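You operate a simulated robot arm through the tools that you are given. There is no shell and no other tool.

The job below is to be done with a simulated robot arm. You get a single attempt, and the scene is never put back.

JOB
Lower the ironing board to mark 2, lock it, plug in the iron and set it to wool.

Only the result counts: the job must be done as asked and must still hold three seconds after the hand-in. Knocking over, shifting, dropping, spilling or breaking anything else fails it.

ROBOT AND FRAMES
A 6-joint arm with a two-finger parallel gripper, fixed in place. Base frame: the origin is at the foot of the arm, x ahead of it, y to its left, z up. Units: m, degrees, N and s.
Its first joint turns from -166.0 to 166.0 degrees. Payload 3.91 kg.
The TCP is the grasp point between the finger pads, 0.03 m short of the fingertips. In the tool frame z runs along the fingers and y along their closing line. Largest opening 0.11 m; finger width 0.02, thickness 0.01; the body of the gripper, 0.048 by 0.112 m, starts 0.055 m behind the TCP.
Orientation is told as [roll, pitch, yaw] about the base's x, y, z axes, in that order, counted from this pose: with the fingers straight down and closing along the base's y, the tool's x points along the base's -x, its y along +y and its z along -z.

CONTROLS
- The arm moves only by the tool drive_tool. Its argument "rows" is a list of rows, each an object of numbers (a shift or turn left out is 0, a gripper value left out holds the last): "gripper": the opening, from 0 (shut) to 1 (fully open); "x", "y", "z": the shift along the base's x, y, z in units of 500 mm (1.0 is 500 mm); "rx", "ry", "rz": the turn, a rotation vector about the base's x, y, z in units of 45 degrees (1.0 is 45 degrees). In form: [{"gripper": .., "x": .., "y": .., "z": .., "rx": .., "ry": .., "rz": ..}, ...]. A call has 1 to 20 rows; each row is the pose to reach, as a shift and turn from the pose commanded when the call began. A call with a number of a shift or a turn outside -1 to 1 is refused whole. A row lasts 0.2 s, in which the tool goes at most 0.05 m and 8.6 degrees; a call with a longer step from one row to the next is refused whole, and so is a gripper value outside its range. Where a pose cannot be reached the arm comes as near as it can. A force on the tool above 90 N (or 10 N above the force at the start of the call, whichever is more), or a blocked arm, ends the call early, and 0.2 s more pass. Each finger travels about 0.108 m/s and halts on what it meets, pressing with about 34 N; the grip force reading is that of the motor and also rises with nothing between the fingers. The clock runs only during rows and for 0.2 s after the last one: add rows that repeat a pose to give the fingers time. It gives the time, the measured TCP pose, the force on the tool (base axes), the opening and the grip force at its end, in the units of the frame above (readings bear some noise), with the torque about the TCP (base axes, N m) and any sound that the robot's microphone picked up.
- Cameras (640 x 400 px; columns grow to the right, rows downward): "scene" is fixed at [0.3993, -0.5013, 1.5906]; the picture's right is [0.96, -0.28, 0.00], its down [-0.16, -0.53, -0.83] and it looks along [0.24, 0.80, -0.56] (base axes); focal length 349 px, centre (320, 200). "wrist" rides on the gripper at [0.072, 0.017, -0.103] in the tool frame; the picture's right is [-0.23, 0.97, 0.00], its down [-0.76, -0.18, -0.62] and it looks along [-0.61, -0.14, 0.78] (tool axes); focal length 222 px, centre (320, 200). There is no depth. A picture from a camera that has moved, and an enlarged one, comes with that camera's place and axes in the base frame and with its lens.
- capture(camera): a new picture of that camera. The clock stands still meanwhile.
- zoom(camera, box): a new picture of the part [left, top, right, bottom] of that camera's present view, enlarged. The clock stands still meanwhile.
- job_done(): hands the job in; it is judged then, once.

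Nothing tells you positions but the pictures and the camera data. Unless the task says otherwise, let go and move clear before handing in.

The tools are called after "Request:" as name(argument=value, ...) on one line, values as JSON. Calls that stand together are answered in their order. drive_tool: Moves the arm, as the interface text tells. Its arguments: {"type":"object","properties":{"rows":{"type":"array"}},"required":["rows"]} The other tools are called the same way: capture (camera) takes a picture; zoom (camera, box) takes an enlarged picture of a part of a camera's view; job_done () hands the job in.

At the start:

```text
time: 0.0
tool_pos: [0.4953, 0.278, 1.2911]
ee_rot: [0.1, 0.1, 0.0]
ft_force: [-0.1, -0.1, 0.6]
moment: [0.03, -0.01, 0.01]
width: 0.1098
grip_force: 0.0
```

scene: 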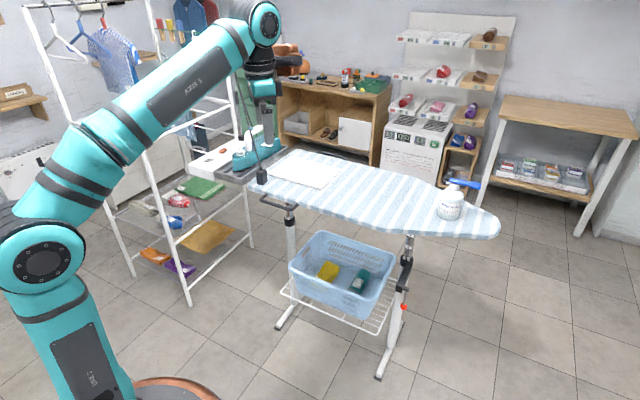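
wrist: 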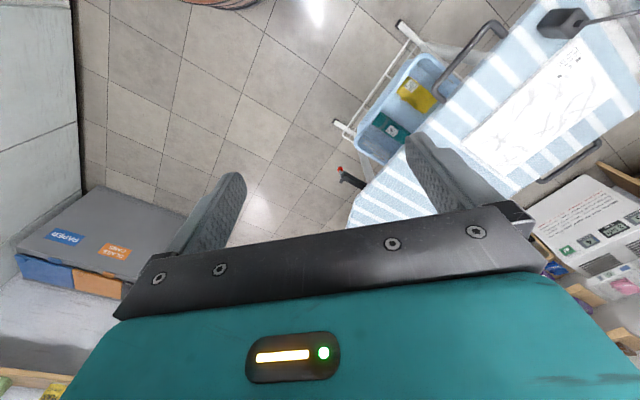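

I see an ironing board with a basket under it, an iron at the left end near the arm, and a column with a lever on the right leg. I'll zoom in to look at the details before moving.

Request:
zoom(camera="scene", box=[180, 100, 340, 220])

Request:
zoom(camera="scene", box=[360, 170, 520, 290])

Request:
zoom(camera="scene", box=[340, 220, 460, 390])

Request:
zoom(camera="scene", box=[240, 170, 340, 340])

Request:
zoom(camera="wrist", box=[320, 0, 640, 200])

```text
3.33 times, centred on (260, 160) of scene
camera zoom: at [0.3993, -0.5013, 1.5906], right [0.96, -0.28, 0.0], down [-0.16, -0.53, -0.83], along [0.24, 0.8, -0.56], focal length 1164 px, centre (520, 333)
```

zoom: 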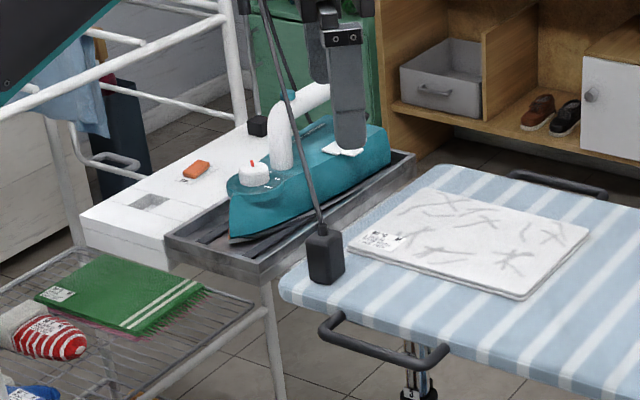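

```text
3.33 times, centred on (440, 230) of scene
camera zoom: at [0.3993, -0.5013, 1.5906], right [0.96, -0.28, 0.0], down [-0.16, -0.53, -0.83], along [0.24, 0.8, -0.56], focal length 1164 px, centre (-80, 100)
```

zoom: 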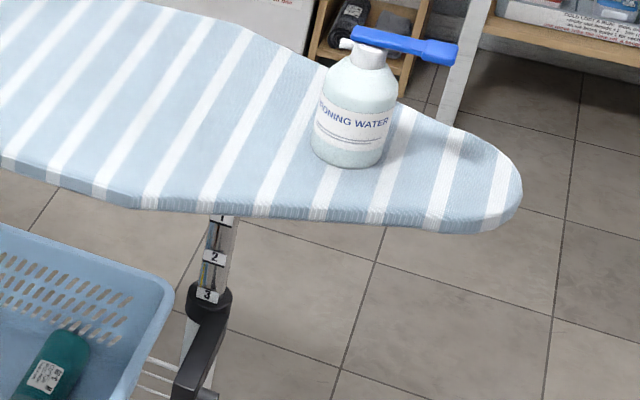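

```text
2.35 times, centred on (400, 305) of scene
camera zoom: at [0.3993, -0.5013, 1.5906], right [0.96, -0.28, 0.0], down [-0.16, -0.53, -0.83], along [0.24, 0.8, -0.56], focal length 822 px, centre (132, -47)
```

zoom: 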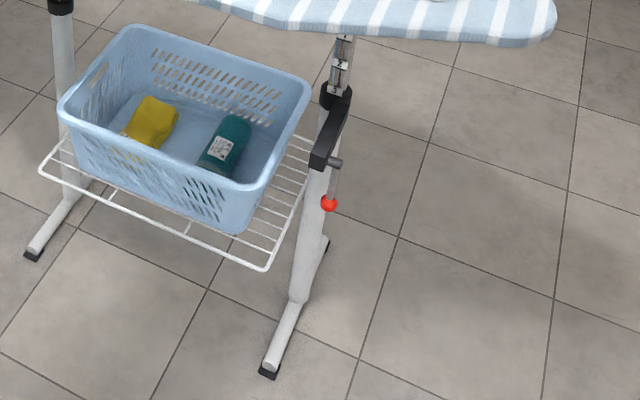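

```text
2.35 times, centred on (290, 255) of scene
camera zoom: at [0.3993, -0.5013, 1.5906], right [0.96, -0.28, 0.0], down [-0.16, -0.53, -0.83], along [0.24, 0.8, -0.56], focal length 822 px, centre (391, 71)
```

zoom: 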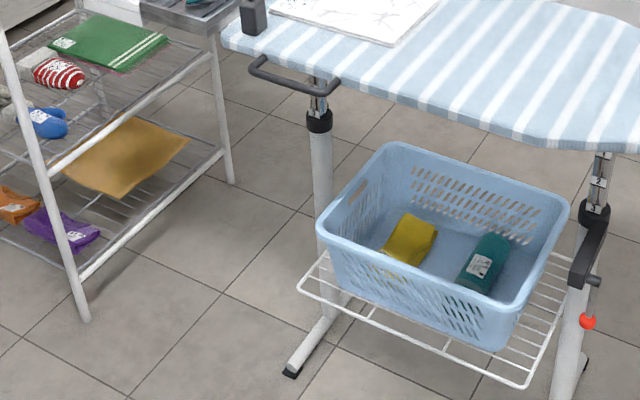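

```text
2.00 times, centred on (480, 100) of wrist
camera zoom: at [0.4242, 0.2944, 1.394], right [0.23, 0.97, 0.0], down [0.76, -0.18, 0.62], along [0.61, -0.14, -0.78], focal length 444 px, centre (0, 400)
```

zoom: 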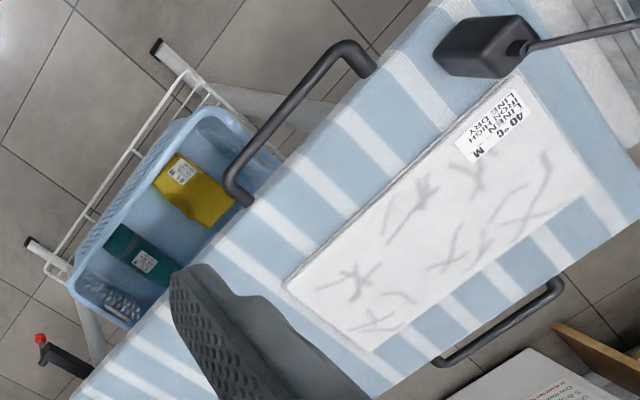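

The iron sits on a tray beside a white strip that may have a socket and a switch. I'll zoom further on the iron, the strip, the plug and the leg marks.

Request:
zoom(camera="scene", box=[195, 120, 265, 180])

Request:
zoom(camera="scene", box=[225, 130, 295, 180])

Request:
zoom(camera="scene", box=[390, 225, 430, 315])

Request:
zoom(camera="scene", box=[200, 0, 340, 120])

Request:
zoom(camera="scene", box=[370, 10, 520, 190])

Request:
zoom(camera="scene", box=[260, 180, 310, 240])

```text
6.67 times, centred on (230, 150) of scene
camera zoom: at [0.3993, -0.5013, 1.5906], right [0.96, -0.28, 0.0], down [-0.16, -0.53, -0.83], along [0.24, 0.8, -0.56], focal length 2329 px, centre (920, 533)
```

zoom: 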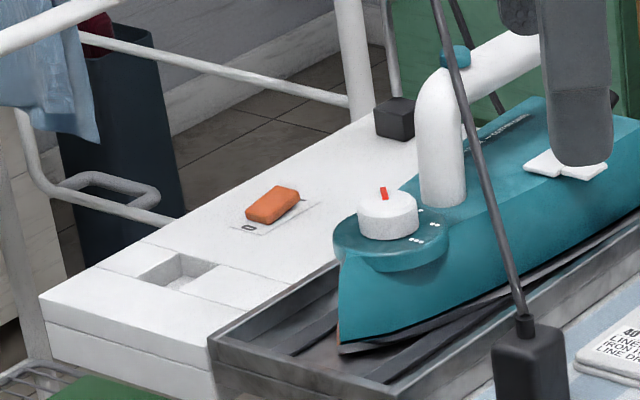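

```text
8.00 times, centred on (260, 155) of scene
camera zoom: at [0.3993, -0.5013, 1.5906], right [0.96, -0.28, 0.0], down [-0.16, -0.53, -0.83], along [0.24, 0.8, -0.56], focal length 2795 px, centre (800, 560)
```

zoom: 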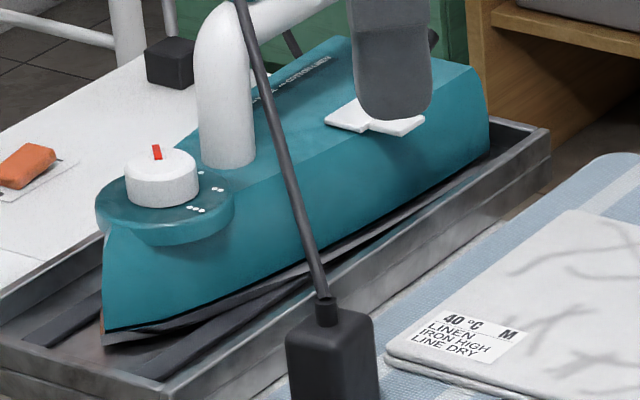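

```text
4.44 times, centred on (410, 270) of scene
camera zoom: at [0.3993, -0.5013, 1.5906], right [0.96, -0.28, 0.0], down [-0.16, -0.53, -0.83], along [0.24, 0.8, -0.56], focal length 1553 px, centre (-80, -111)
```

zoom: 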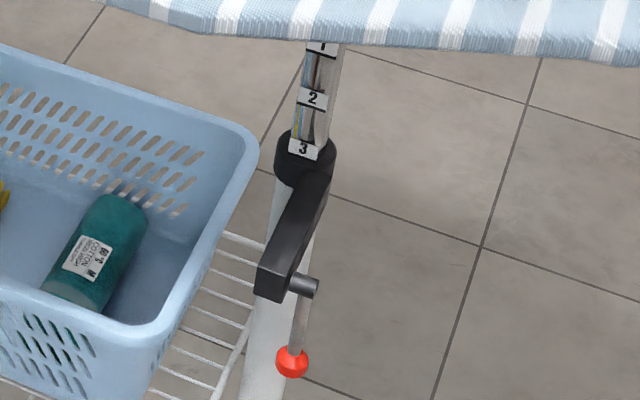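

```text
3.33 times, centred on (270, 60) of scene
camera zoom: at [0.3993, -0.5013, 1.5906], right [0.96, -0.28, 0.0], down [-0.16, -0.53, -0.83], along [0.24, 0.8, -0.56], focal length 1164 px, centre (487, 667)
```

zoom: 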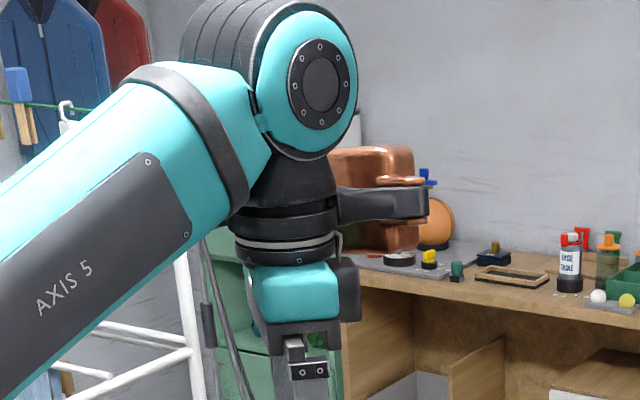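

```text
2.22 times, centred on (445, 100) of scene
camera zoom: at [0.3993, -0.5013, 1.5906], right [0.96, -0.28, 0.0], down [-0.16, -0.53, -0.83], along [0.24, 0.8, -0.56], focal length 776 px, centre (42, 422)
```

zoom: 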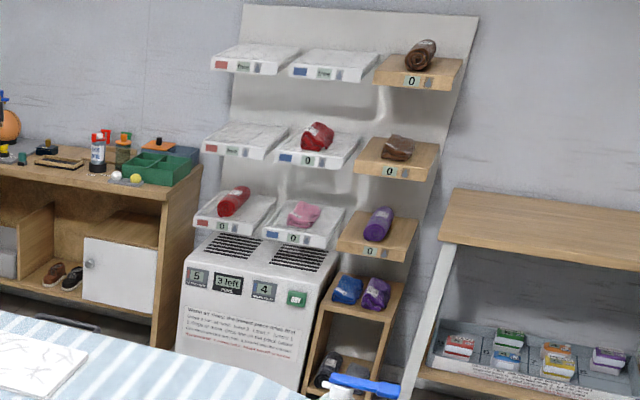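

```text
6.67 times, centred on (285, 210) of scene
camera zoom: at [0.3993, -0.5013, 1.5906], right [0.96, -0.28, 0.0], down [-0.16, -0.53, -0.83], along [0.24, 0.8, -0.56], focal length 2329 px, centre (553, 133)
```

zoom: 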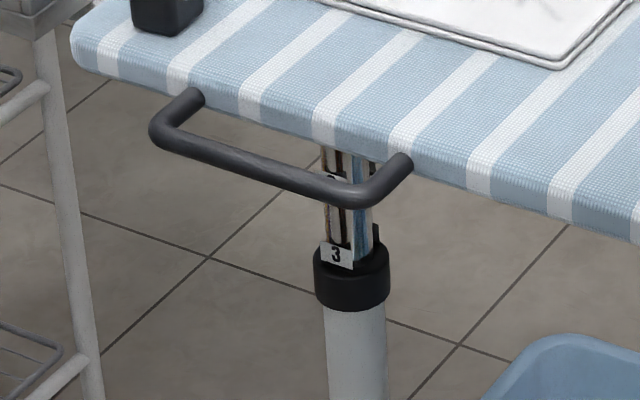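

The board stands at mark 3 at the leg collar, with a lever and red ball at about (0.96, 0.27, 0.50). The plug hangs at about (0.50, 0.63, 1.0), with the iron behind it. I'll turn the wrist in place to look at the iron and cable before going near them.

Request:
drive_tool(rows=[{"rz": 0.18}, {"rz": 0.36}, {"rz": 0.54}, {"rz": 0.72}, {"rz": 0.9}, {"rz": 1.0}, {"rz": 1.0}])

Request:
capture(camera="wrist")

Request:
capture(camera="scene")

```text
time: 1.6
tool_pos: [0.4961, 0.2778, 1.2915]
ee_rot: [-0.1, 0.0, 45.2]
ft_force: [0.1, -0.4, -0.5]
moment: [0.0, 0.02, -0.05]
width: 0.11
grip_force: 0.0
```

```text
taken
camera wrist: at [0.4336, 0.2383, 1.394], right [-0.53, 0.85, 0.0], down [0.66, 0.41, 0.62], along [0.53, 0.33, -0.78], focal length 222 px, centre (320, 200)
```

wrist: 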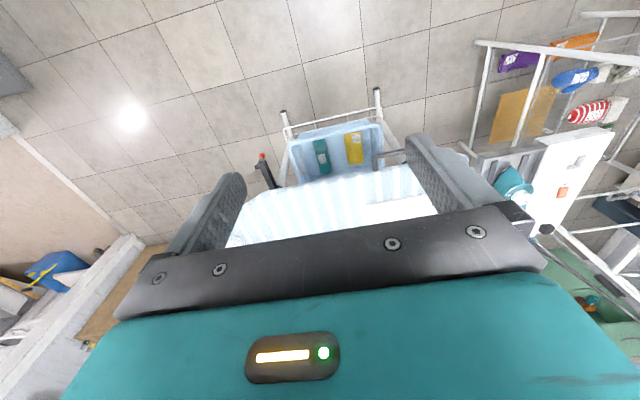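

```text
taken
```

scene: 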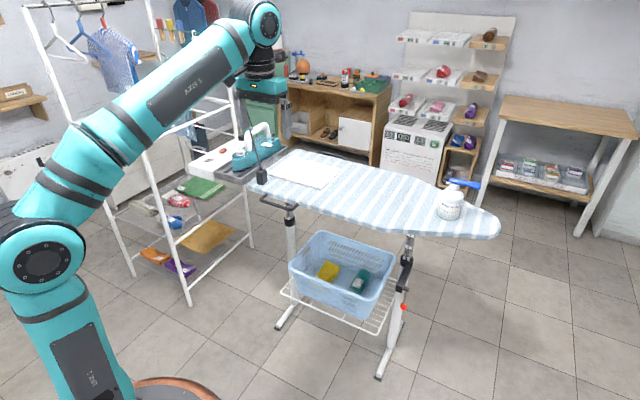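

The gripper has turned and the iron is more visible now. I'll zoom in on the iron, cord and wrist view again.

Request:
zoom(camera="scene", box=[180, 60, 300, 190])

Request:
zoom(camera="wrist", box=[440, 100, 640, 260])

Request:
zoom(camera="wrist", box=[220, 60, 440, 220])

```text
3.08 times, centred on (240, 125) of scene
camera zoom: at [0.3993, -0.5013, 1.5906], right [0.96, -0.28, 0.0], down [-0.16, -0.53, -0.83], along [0.24, 0.8, -0.56], focal length 1075 px, centre (566, 431)
```

zoom: 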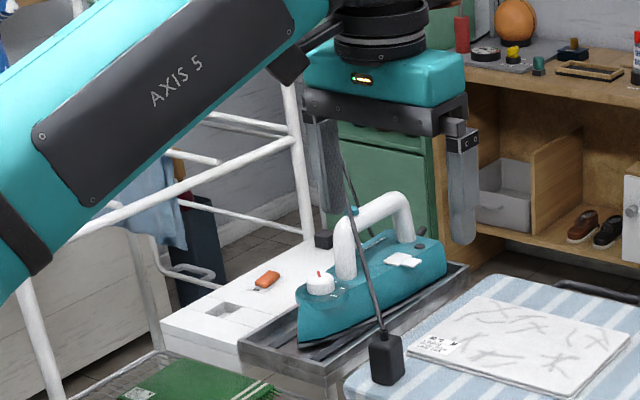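

```text
2.50 times, centred on (540, 180) of wrist
camera zoom: at [0.4336, 0.2383, 1.394], right [-0.53, 0.85, 0.0], down [0.66, 0.41, 0.62], along [0.53, 0.33, -0.78], focal length 555 px, centre (-230, 250)
```

zoom: 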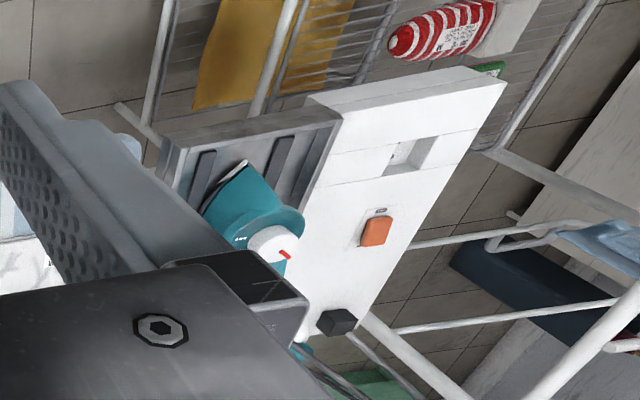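

```text
2.50 times, centred on (330, 140) of wrist
camera zoom: at [0.4336, 0.2383, 1.394], right [-0.53, 0.85, 0.0], down [0.66, 0.41, 0.62], along [0.53, 0.33, -0.78], focal length 555 px, centre (295, 350)
```

zoom: 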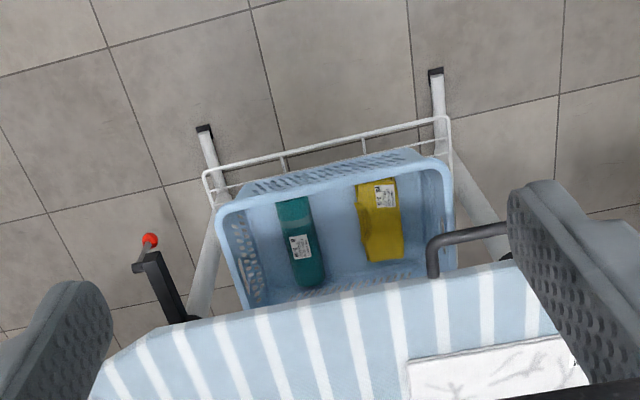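

The cable rises from the plug toward somewhere past the iron. I'll turn to yaw 90° and move back a little to see the iron, socket and cord from a safe distance.

Request:
drive_tool(rows=[{"rz": 0.18, "x": -0.04, "y": 0.03}, {"rz": 0.36, "x": -0.08, "y": 0.06}, {"rz": 0.54, "x": -0.12, "y": 0.09}, {"rz": 0.72, "x": -0.16, "y": 0.12}, {"rz": 0.9, "x": -0.2, "y": 0.14}, {"rz": 1.0, "x": -0.2, "y": 0.14}, {"rz": 1.0, "x": -0.2, "y": 0.14}])

Request:
capture(camera="wrist")

Request:
capture(camera="scene")

```text
time: 3.2
tool_pos: [0.3958, 0.3476, 1.2918]
ee_rot: [0.0, 0.0, 90.0]
ft_force: [-0.1, -0.1, -0.4]
moment: [0.0, -0.03, -0.03]
width: 0.11
grip_force: 0.1
```

```text
taken
camera wrist: at [0.3794, 0.2743, 1.3945], right [-0.97, 0.23, 0.0], down [0.18, 0.76, 0.62], along [0.14, 0.61, -0.78], focal length 222 px, centre (320, 200)
```

wrist: 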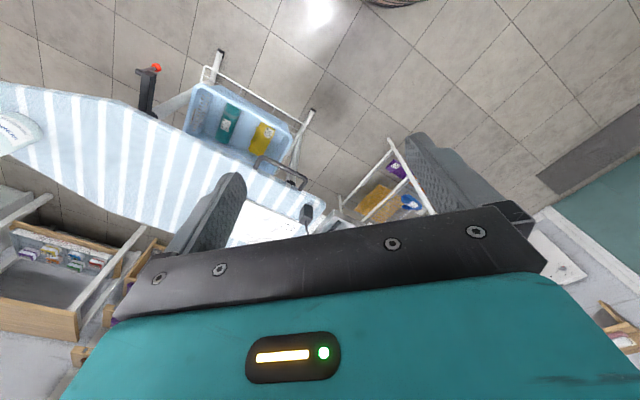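

```text
taken
```

scene: 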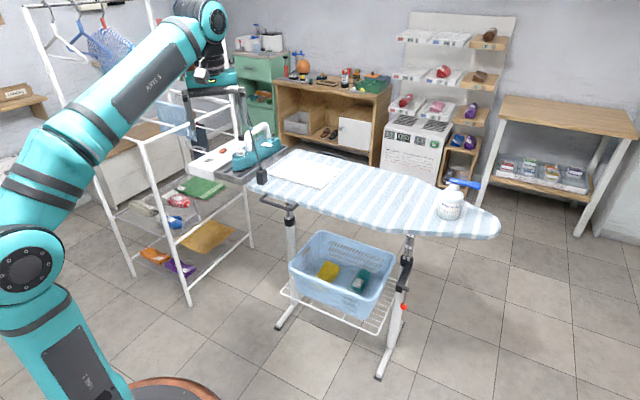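

Request:
zoom(camera="scene", box=[180, 60, 300, 190])

Request:
zoom(camera="scene", box=[140, 0, 300, 130])

Request:
zoom(camera="wrist", box=[230, 130, 400, 260])

Request:
zoom(camera="wrist", box=[100, 30, 330, 200])

```text
3.08 times, centred on (240, 125) of scene
camera zoom: at [0.3993, -0.5013, 1.5906], right [0.96, -0.28, 0.0], down [-0.16, -0.53, -0.83], along [0.24, 0.8, -0.56], focal length 1075 px, centre (566, 431)
```

zoom: 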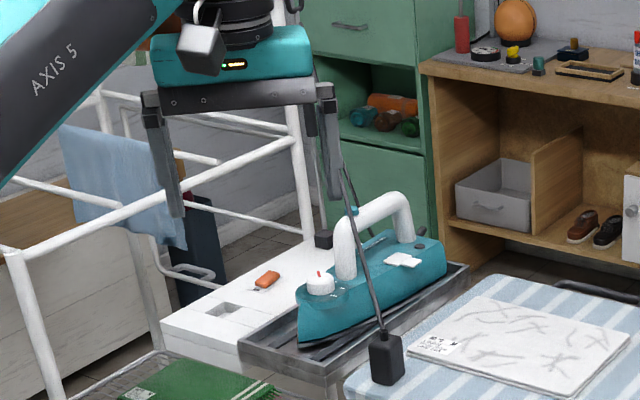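

```text
3.08 times, centred on (220, 65) of scene
camera zoom: at [0.3993, -0.5013, 1.5906], right [0.96, -0.28, 0.0], down [-0.16, -0.53, -0.83], along [0.24, 0.8, -0.56], focal length 1075 px, centre (628, 615)
```

zoom: 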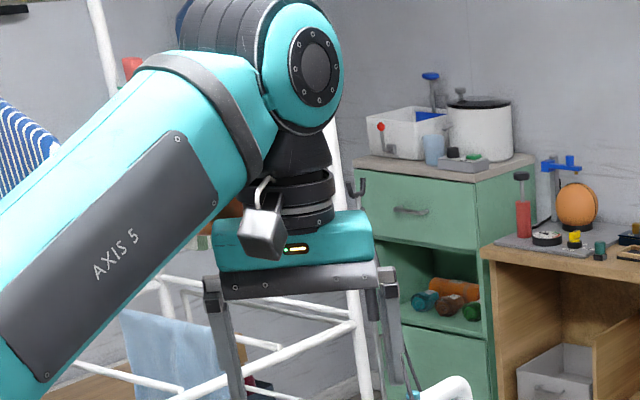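

```text
3.08 times, centred on (315, 195) of wrist
camera zoom: at [0.3794, 0.2743, 1.3945], right [-0.97, 0.23, 0.0], down [0.18, 0.76, 0.62], along [0.14, 0.61, -0.78], focal length 684 px, centre (335, 215)
```

zoom: 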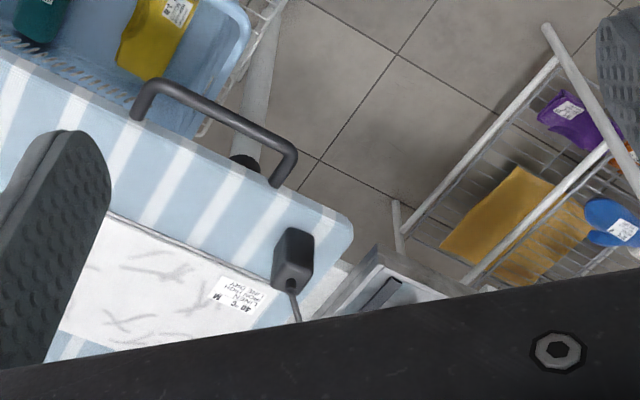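

```text
2.35 times, centred on (215, 115) of wrist
camera zoom: at [0.3794, 0.2743, 1.3945], right [-0.97, 0.23, 0.0], down [0.18, 0.76, 0.62], along [0.14, 0.61, -0.78], focal length 523 px, centre (567, 400)
```

zoom: 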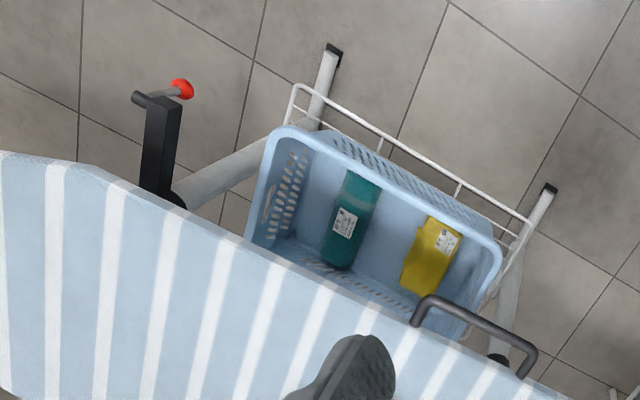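

The iron isn't in view below the gripper yet. I'll tilt the tool about 25° toward the iron from where it stands, keeping clear of the cord.

Request:
drive_tool(rows=[{"rx": 0.18}, {"rx": 0.36}, {"rx": 0.54}, {"rx": 0.6}, {"rx": 0.6}])

Request:
capture(camera="wrist")

Request:
zoom(camera="wrist", box=[240, 90, 410, 220])

```text
time: 4.4
tool_pos: [0.3949, 0.3481, 1.2916]
ee_rot: [0.0, -27.1, 89.9]
ft_force: [0.1, -0.3, -0.1]
moment: [0.0, 0.01, 0.02]
width: 0.11
grip_force: 0.2
```

```text
taken
camera wrist: at [0.3795, 0.2357, 1.35], right [-0.97, 0.2, 0.1], down [0.18, 0.4, 0.9], along [0.14, 0.9, -0.42], focal length 222 px, centre (320, 200)
```

wrist: 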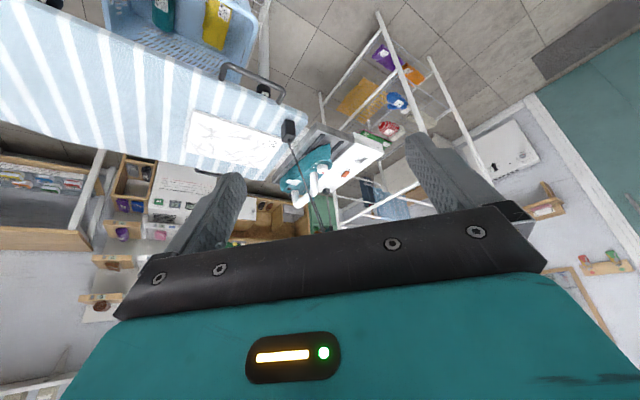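

```text
3.08 times, centred on (325, 155) of wrist
camera zoom: at [0.3795, 0.2357, 1.35], right [-0.97, 0.2, 0.1], down [0.18, 0.4, 0.9], along [0.14, 0.9, -0.42], focal length 684 px, centre (305, 338)
```

zoom: 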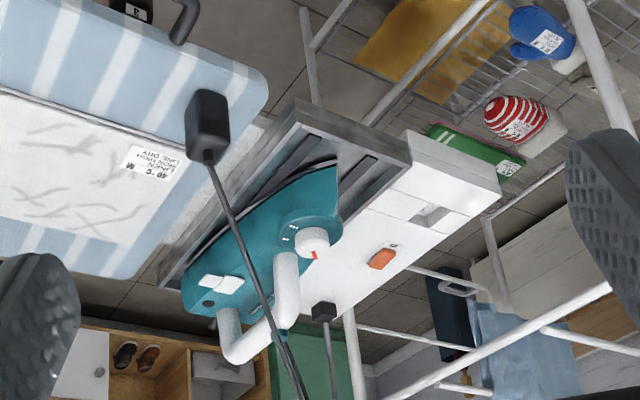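

Now I see the iron, its dial, the orange switch, a square recess in the white strip, and the cord running up behind the gripper. I'll zoom on the parts.

Request:
zoom(camera="wrist", box=[280, 130, 390, 200])

Request:
zoom(camera="wrist", box=[300, 150, 350, 190])

Request:
zoom(camera="wrist", box=[330, 130, 390, 180])

Request:
zoom(camera="scene", box=[200, 100, 290, 190])

```text
5.71 times, centred on (335, 165) of wrist
camera zoom: at [0.3795, 0.2357, 1.35], right [-0.97, 0.2, 0.1], down [0.18, 0.4, 0.9], along [0.14, 0.9, -0.42], focal length 1269 px, centre (234, 400)
```

zoom: 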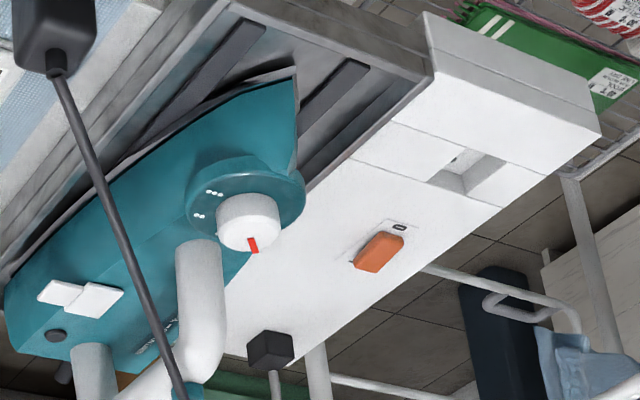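

```text
10.00 times, centred on (325, 170) of wrist
camera zoom: at [0.3795, 0.2357, 1.35], right [-0.97, 0.2, 0.1], down [0.18, 0.4, 0.9], along [0.14, 0.9, -0.42], focal length 2221 px, centre (270, 500)
```

zoom: 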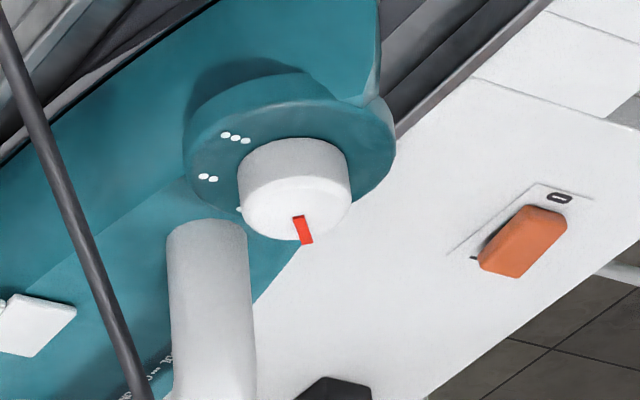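

```text
8.00 times, centred on (360, 155) of wrist
camera zoom: at [0.3795, 0.2357, 1.35], right [-0.97, 0.2, 0.1], down [0.18, 0.4, 0.9], along [0.14, 0.9, -0.42], focal length 1777 px, centre (0, 560)
```

zoom: 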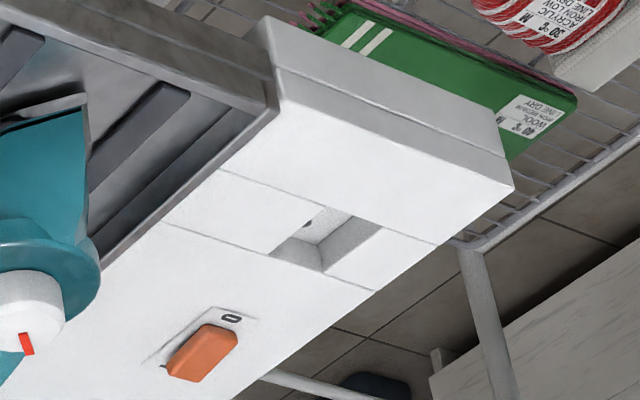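

```text
4.44 times, centred on (245, 145) of scene
camera zoom: at [0.3993, -0.5013, 1.5906], right [0.96, -0.28, 0.0], down [-0.16, -0.53, -0.83], along [0.24, 0.8, -0.56], focal length 1553 px, centre (653, 444)
```

zoom: 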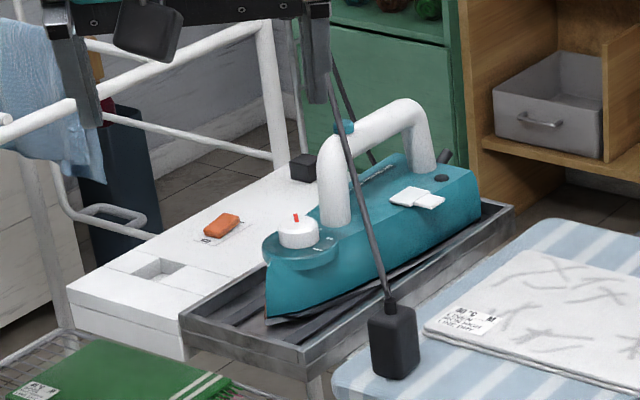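

The dial has one, two and three dots around it, with the red pointer away from them. A nearby green garment has a wool label that may confirm which dot setting to use, so I'll read it along with the switch markings.

Request:
zoom(camera="wrist", box=[388, 138, 408, 152])

Request:
zoom(camera="wrist", box=[336, 162, 360, 180])

Request:
zoom(camera="wrist", box=[310, 158, 335, 178])

Request:
zoom(camera="scene", box=[160, 170, 250, 290])

```text
16.00 times, centred on (398, 145) of wrist
camera zoom: at [0.3795, 0.2357, 1.35], right [-0.97, 0.2, 0.1], down [0.18, 0.4, 0.9], along [0.14, 0.9, -0.42], focal length 3554 px, centre (-928, 1080)
```

zoom: 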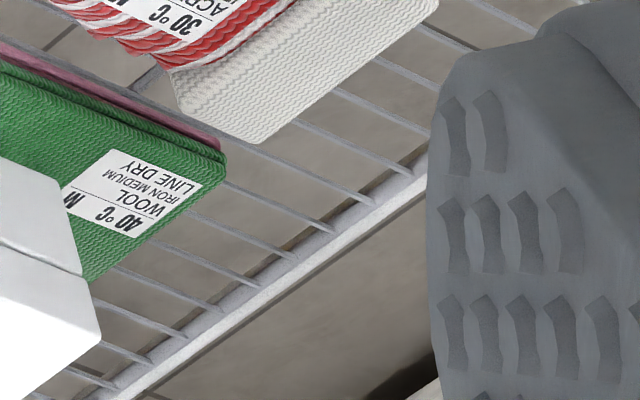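

```text
16.00 times, centred on (348, 171) of wrist
camera zoom: at [0.3795, 0.2357, 1.35], right [-0.97, 0.2, 0.1], down [0.18, 0.4, 0.9], along [0.14, 0.9, -0.42], focal length 3554 px, centre (-128, 664)
```

zoom: 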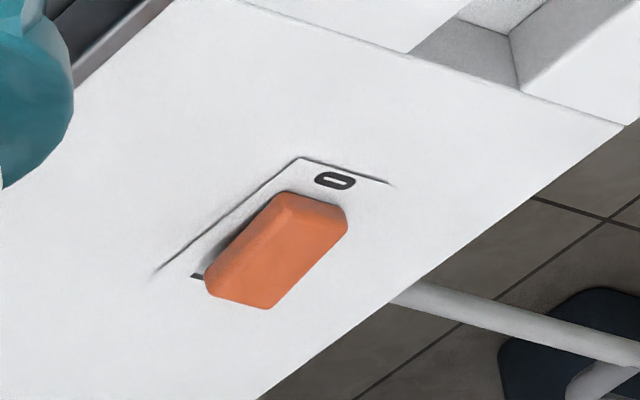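

```text
16.00 times, centred on (322, 168) of wrist
camera zoom: at [0.3795, 0.2357, 1.35], right [-0.97, 0.2, 0.1], down [0.18, 0.4, 0.9], along [0.14, 0.9, -0.42], focal length 3554 px, centre (280, 712)
```

zoom: 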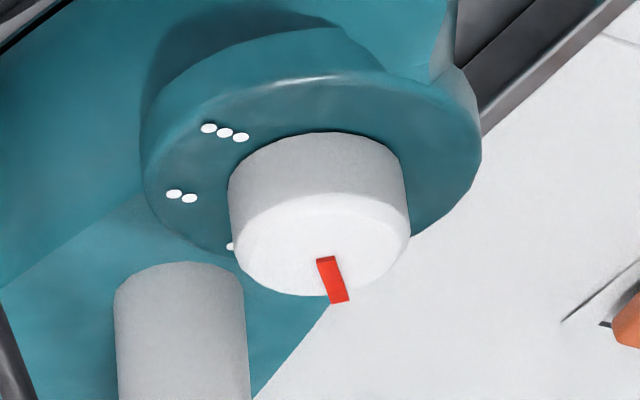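

```text
3.33 times, centred on (205, 230) of scene
camera zoom: at [0.3993, -0.5013, 1.5906], right [0.96, -0.28, 0.0], down [-0.16, -0.53, -0.83], along [0.24, 0.8, -0.56], focal length 1164 px, centre (703, 100)
```

zoom: 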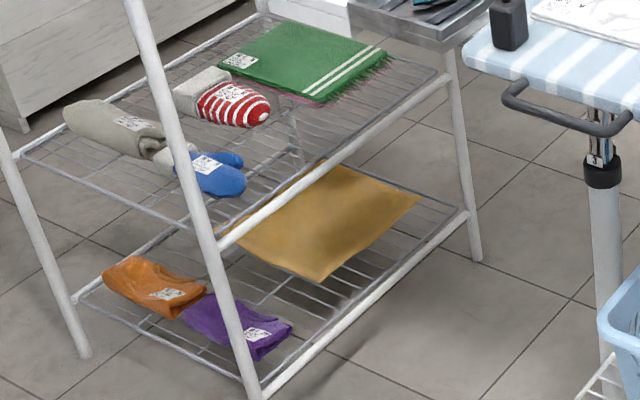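

The wool label says "IRON MEDIUM", which means two dots. The lever is under the board edge near (0.97, 0.3, 0.55), so I'll move in front of it, staying on the robot's side of the board, to see how it works.

Request:
drive_tool(rows=[{"x": 0.053, "y": -0.0275, "z": -0.0647, "rz": -0.039}, {"x": 0.106, "y": -0.055, "z": -0.1294, "rz": -0.078}, {"x": 0.159, "y": -0.0826, "z": -0.194, "rz": -0.118}, {"x": 0.212, "y": -0.11, "z": -0.2588, "rz": -0.157}, {"x": 0.265, "y": -0.1376, "z": -0.3235, "rz": -0.196}, {"x": 0.318, "y": -0.165, "z": -0.388, "rz": -0.235}, {"x": 0.371, "y": -0.193, "z": -0.453, "rz": -0.274}, {"x": 0.424, "y": -0.22, "z": -0.5176, "rz": -0.314}, {"x": 0.4775, "y": -0.248, "z": -0.582, "rz": -0.353}, {"x": 0.53, "y": -0.275, "z": -0.647, "rz": -0.392}])

Request:
capture(camera="scene")

Request:
capture(camera="wrist")

```text
time: 6.6
tool_pos: [0.661, 0.2093, 0.9691]
ee_rot: [-0.1, -27.0, 72.4]
ft_force: [0.7, -0.2, 0.2]
moment: [-0.03, -0.03, -0.01]
width: 0.1099
grip_force: 0.0
```

```text
taken
```

scene: 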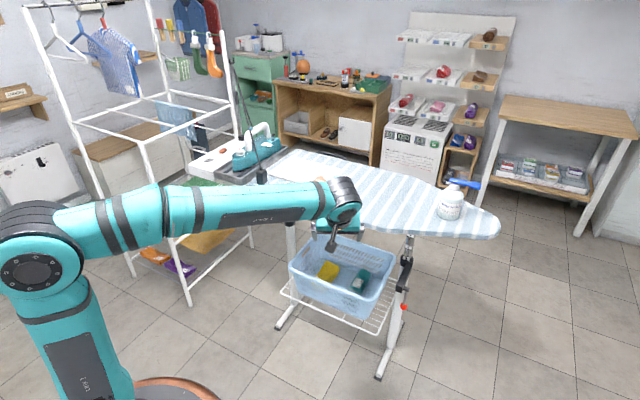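

```text
taken
camera wrist: at [0.6112, 0.1084, 1.0274], right [-0.87, 0.49, 0.1], down [0.29, 0.32, 0.9], along [0.41, 0.81, -0.42], focal length 222 px, centre (320, 200)
```

wrist: 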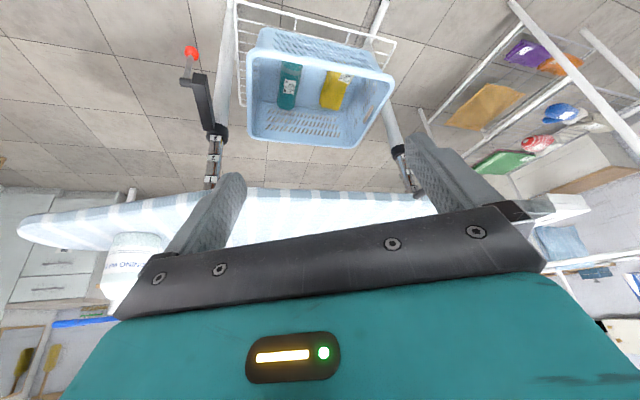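

The arm has cleared the cord, so I can trace it in the scene view. I'll also zoom in on the lever from here.

Request:
zoom(camera="scene", box=[190, 40, 290, 190])

Request:
zoom(camera="wrist", box=[150, 20, 270, 200])

Request:
zoom(camera="wrist", box=[165, 30, 245, 110])

Request:
zoom(camera="wrist", box=[190, 110, 240, 195])

```text
2.67 times, centred on (240, 115) of scene
camera zoom: at [0.3993, -0.5013, 1.5906], right [0.96, -0.28, 0.0], down [-0.16, -0.53, -0.83], along [0.24, 0.8, -0.56], focal length 932 px, centre (533, 427)
```

zoom: 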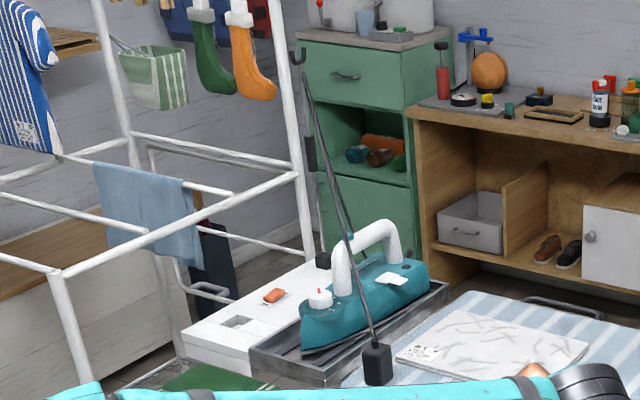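

```text
2.22 times, centred on (210, 110) of wrist
camera zoom: at [0.6112, 0.1084, 1.0274], right [-0.87, 0.49, 0.1], down [0.29, 0.32, 0.9], along [0.41, 0.81, -0.42], focal length 494 px, centre (564, 400)
```

zoom: 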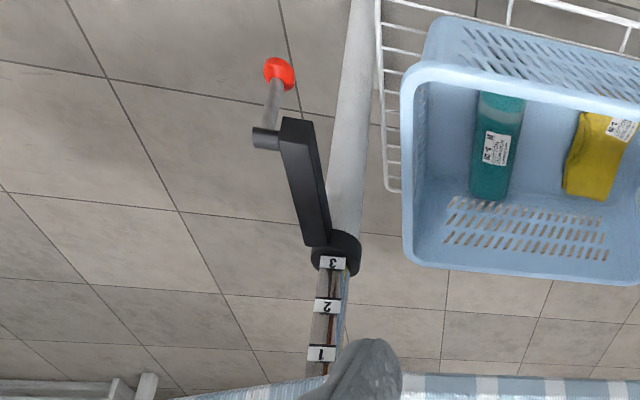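

```text
5.00 times, centred on (205, 70) of wrist
camera zoom: at [0.6112, 0.1084, 1.0274], right [-0.87, 0.49, 0.1], down [0.29, 0.32, 0.9], along [0.41, 0.81, -0.42], focal length 1111 px, centre (895, 850)
```

zoom: 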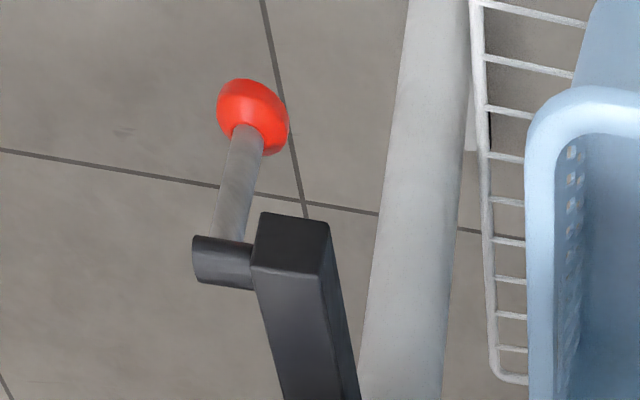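

```text
4.71 times, centred on (215, 152) of wrist
camera zoom: at [0.6112, 0.1084, 1.0274], right [-0.87, 0.49, 0.1], down [0.29, 0.32, 0.9], along [0.41, 0.81, -0.42], focal length 1045 px, centre (814, 424)
```

zoom: 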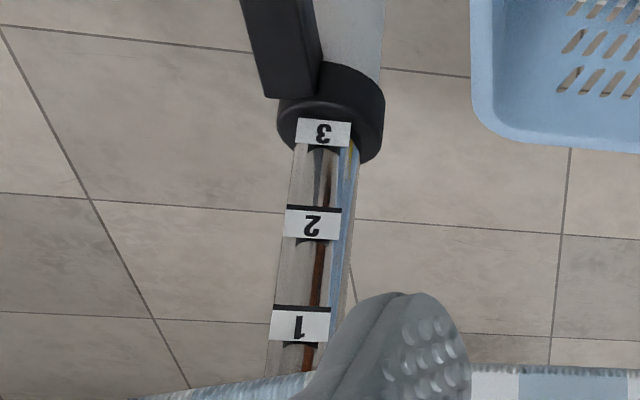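

The lever is a rod with a ball hanging about 9.5 cm below a horizontal pivot, so it is probably a clamp lever. The board carries marks 1, 2 and 3, with 3 at the collar. I'll do the plug first because it stands on the board, so I'm going back up to view the plug, socket and dial from above.

Request:
drive_tool(rows=[{"x": -0.053, "y": 0.0275, "z": 0.0647, "rz": 0.039}, {"x": -0.106, "y": 0.055, "z": 0.1294, "rz": 0.078}, {"x": -0.159, "y": 0.0826, "z": 0.194, "rz": 0.118}, {"x": -0.212, "y": 0.11, "z": 0.2588, "rz": 0.157}, {"x": -0.265, "y": 0.1376, "z": 0.3235, "rz": 0.196}, {"x": -0.318, "y": 0.165, "z": 0.388, "rz": 0.235}, {"x": -0.371, "y": 0.193, "z": 0.453, "rz": 0.274}, {"x": -0.424, "y": 0.22, "z": 0.5176, "rz": 0.314}, {"x": -0.4775, "y": 0.248, "z": 0.582, "rz": 0.353}, {"x": -0.53, "y": 0.275, "z": 0.647, "rz": 0.392}])

Request:
drive_tool(rows=[{"rx": -0.15, "x": -0.02, "y": 0.08, "z": 0.03}, {"rx": -0.3, "x": -0.04, "y": 0.16, "z": 0.06}, {"rx": -0.45, "x": -0.06, "y": 0.24, "z": 0.09}, {"rx": -0.6, "x": -0.07, "y": 0.32, "z": 0.12}, {"rx": -0.6, "x": -0.07, "y": 0.38, "z": 0.12}, {"rx": -0.6, "x": -0.07, "y": 0.38, "z": 0.12}])

Request:
capture(camera="wrist")

Request:
capture(camera="scene")

```text
time: 8.8
tool_pos: [0.3968, 0.3487, 1.293]
ee_rot: [0.0, -27.0, 90.1]
ft_force: [0.2, 0.4, -0.5]
moment: [-0.02, 0.04, 0.0]
width: 0.1098
grip_force: 0.2
```

```text
time: 10.2
tool_pos: [0.3542, 0.5268, 1.2922]
ee_rot: [-0.1, -0.3, 90.1]
ft_force: [0.6, 0.5, -0.1]
moment: [-0.01, 0.02, 0.01]
width: 0.1101
grip_force: 0.0
out of reach, approached as far as the arm can: row 4, 5, 6
```

```text
taken
camera wrist: at [0.3381, 0.4535, 1.3953], right [-0.97, 0.23, 0.0], down [0.18, 0.76, 0.63], along [0.14, 0.61, -0.78], focal length 222 px, centre (320, 200)
```

wrist: 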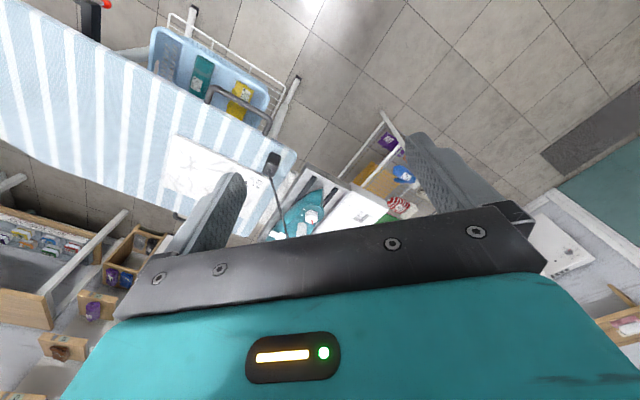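

```text
taken
```

scene: 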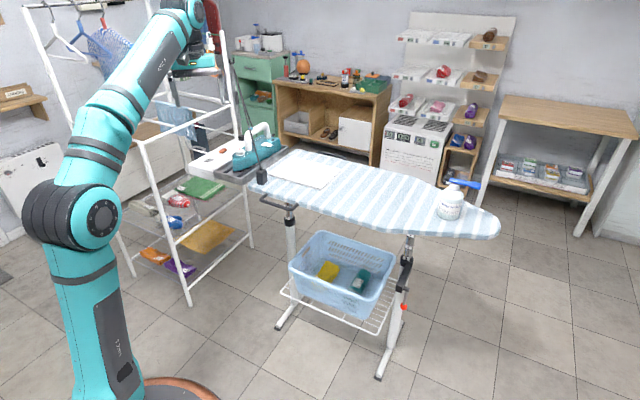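

The tool-down reach is limited at this height, but the view is good. I'll zoom in on the plug, dial, switch and socket.

Request:
zoom(camera="wrist", box=[250, 140, 400, 245])

Request:
zoom(camera="wrist", box=[280, 180, 340, 235])

Request:
zoom(camera="wrist", box=[325, 180, 395, 230])

Request:
zoom(camera="wrist", box=[250, 140, 300, 190])

```text
3.81 times, centred on (325, 192) of wrist
camera zoom: at [0.3381, 0.4535, 1.3953], right [-0.97, 0.23, 0.0], down [0.18, 0.76, 0.63], along [0.14, 0.61, -0.78], focal length 846 px, centre (301, 229)
```

zoom: 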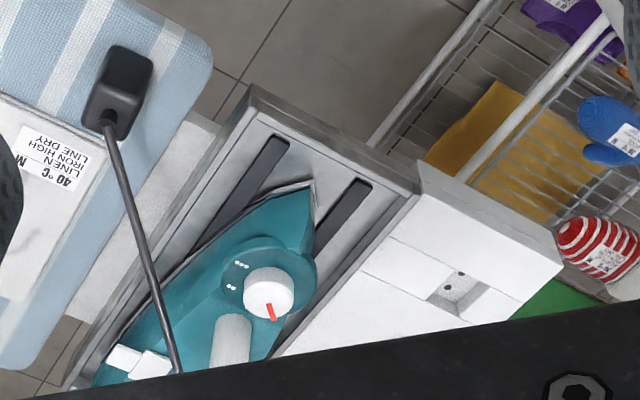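

```text
7.27 times, centred on (310, 208) of wrist
camera zoom: at [0.3381, 0.4535, 1.3953], right [-0.97, 0.23, 0.0], down [0.18, 0.76, 0.63], along [0.14, 0.61, -0.78], focal length 1615 px, centre (393, 146)
```

zoom: 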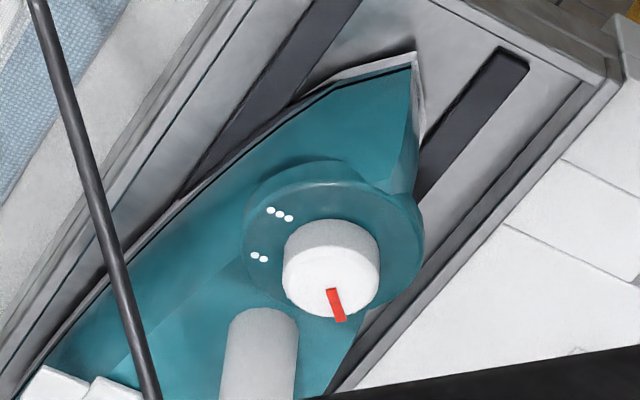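

```text
8.00 times, centred on (360, 205) of wrist
camera zoom: at [0.3381, 0.4535, 1.3953], right [-0.97, 0.23, 0.0], down [0.18, 0.76, 0.63], along [0.14, 0.61, -0.78], focal length 1777 px, centre (0, 160)
```

zoom: 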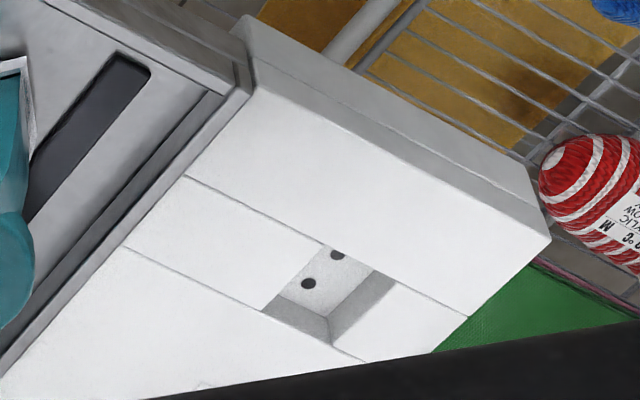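

```text
8.00 times, centred on (275, 165) of wrist
camera zoom: at [0.3381, 0.4535, 1.3953], right [-0.97, 0.23, 0.0], down [0.18, 0.76, 0.63], along [0.14, 0.61, -0.78], focal length 1777 px, centre (680, 480)
```

zoom: 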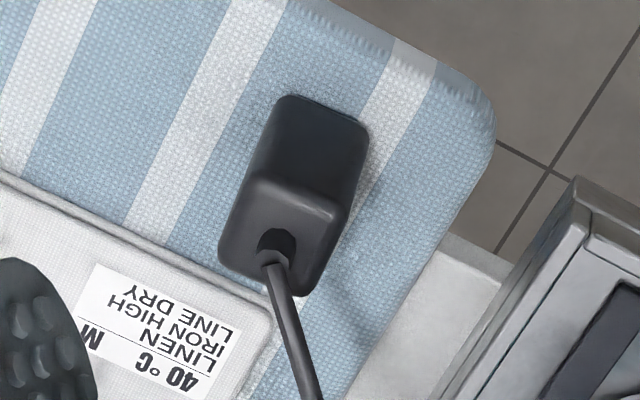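

The recess is a rectangle of about 4.3 × 3.6 cm with two contact holes, near (0.32, 0.955, 0.876). The plug stands on the board near (0.505, 0.677) with the same orientation, along roughly 47°. I'll align the tool to 47° yaw and then tilt it 30° outward for reach.

Request:
drive_tool(rows=[{"rz": -0.16, "z": -0.06}, {"rz": -0.32, "z": -0.12}, {"rz": -0.48, "z": -0.18}, {"rz": -0.64, "z": -0.24}, {"rz": -0.8, "z": -0.28}, {"rz": -0.9556, "z": -0.28}, {"rz": -0.9556, "z": -0.28}])

Request:
drive_tool(rows=[{"rx": 0.121, "ry": -0.114}, {"rx": 0.243, "ry": -0.228}, {"rx": 0.364, "ry": -0.343}, {"rx": 0.4853, "ry": -0.4567}, {"rx": 0.4853, "ry": -0.4567}])

Request:
capture(camera="wrist")

Request:
capture(camera="scene")

```text
time: 11.8
tool_pos: [0.3535, 0.5259, 1.1525]
ee_rot: [0.0, -0.1, 47.0]
ft_force: [0.1, 0.0, 0.1]
moment: [-0.01, 0.0, -0.02]
width: 0.1099
grip_force: 0.1
```

```text
time: 13.0
tool_pos: [0.354, 0.5271, 1.1523]
ee_rot: [-0.2, -30.1, 47.1]
ft_force: [-0.1, 0.8, 0.0]
moment: [0.02, 0.03, 0.0]
width: 0.1101
grip_force: 0.1
```

```text
taken
camera wrist: at [0.2635, 0.4539, 1.205], right [-0.58, 0.81, 0.11], down [0.37, 0.13, 0.92], along [0.73, 0.57, -0.37], focal length 222 px, centre (320, 200)
```

wrist: 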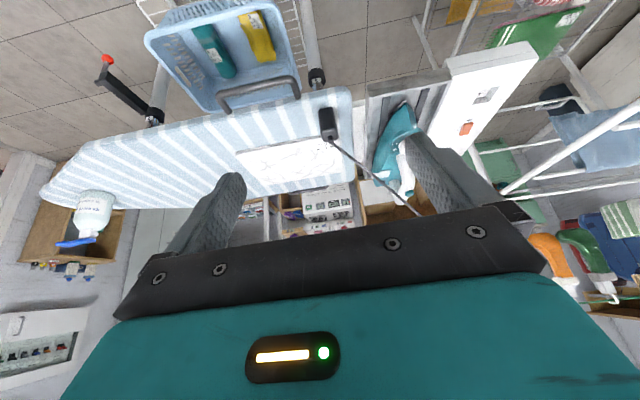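

```text
taken
```

scene: 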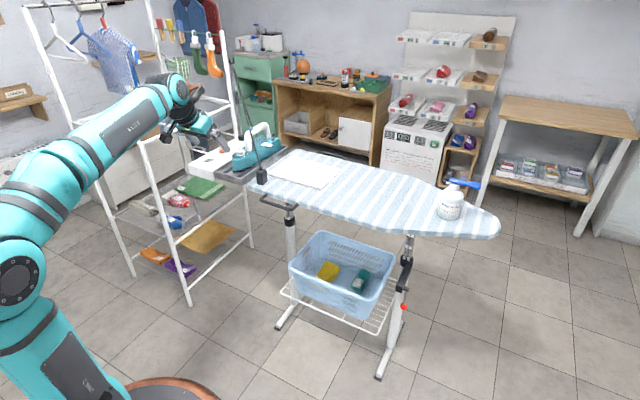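

The tool is tilted 30° along the board normal. I'll refine the plug, board and socket positions from this new viewpoint.

Request:
zoom(camera="wrist", box=[290, 80, 370, 150])

Request:
zoom(camera="wrist", box=[360, 40, 550, 190])

Request:
zoom(camera="scene", box=[235, 150, 295, 200])

Request:
zoom(camera="scene", box=[180, 120, 260, 180])

```text
5.71 times, centred on (330, 115) of wrist
camera zoom: at [0.2635, 0.4539, 1.205], right [-0.58, 0.81, 0.11], down [0.37, 0.13, 0.92], along [0.73, 0.57, -0.37], focal length 1269 px, centre (263, 686)
```

zoom: 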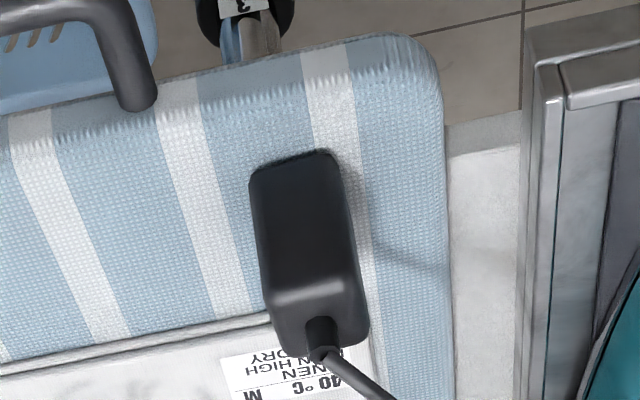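

```text
2.67 times, centred on (455, 115) of wrist
camera zoom: at [0.2635, 0.4539, 1.205], right [-0.58, 0.81, 0.11], down [0.37, 0.13, 0.92], along [0.73, 0.57, -0.37], focal length 592 px, centre (-40, 427)
```

zoom: 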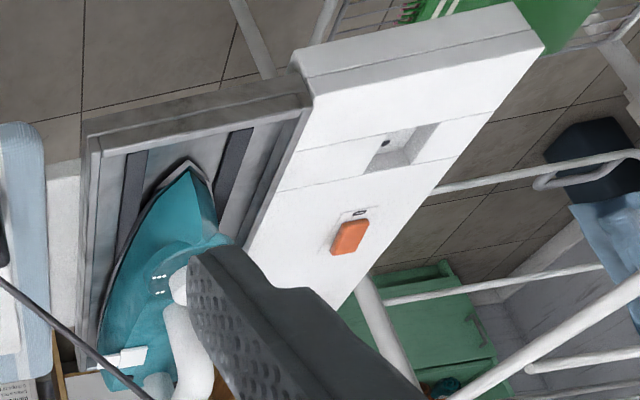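

```text
8.00 times, centred on (265, 175) of scene
camera zoom: at [0.3993, -0.5013, 1.5906], right [0.96, -0.28, 0.0], down [-0.16, -0.53, -0.83], along [0.24, 0.8, -0.56], focal length 2795 px, centre (760, 400)
```

zoom: 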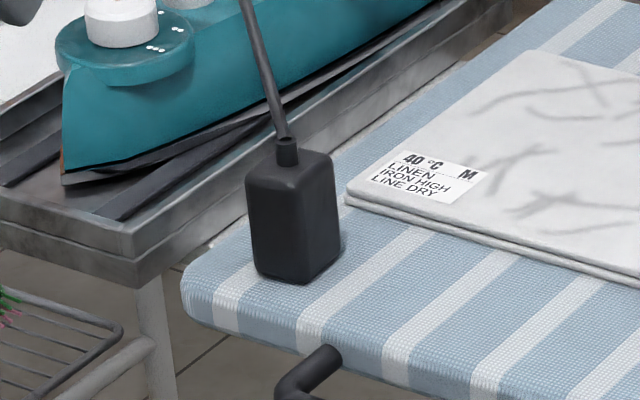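

```text
6.67 times, centred on (220, 150) of scene
camera zoom: at [0.3993, -0.5013, 1.5906], right [0.96, -0.28, 0.0], down [-0.16, -0.53, -0.83], along [0.24, 0.8, -0.56], focal length 2329 px, centre (987, 533)
```

zoom: 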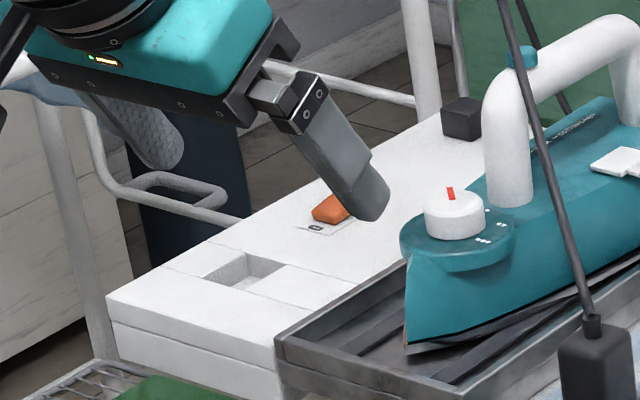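

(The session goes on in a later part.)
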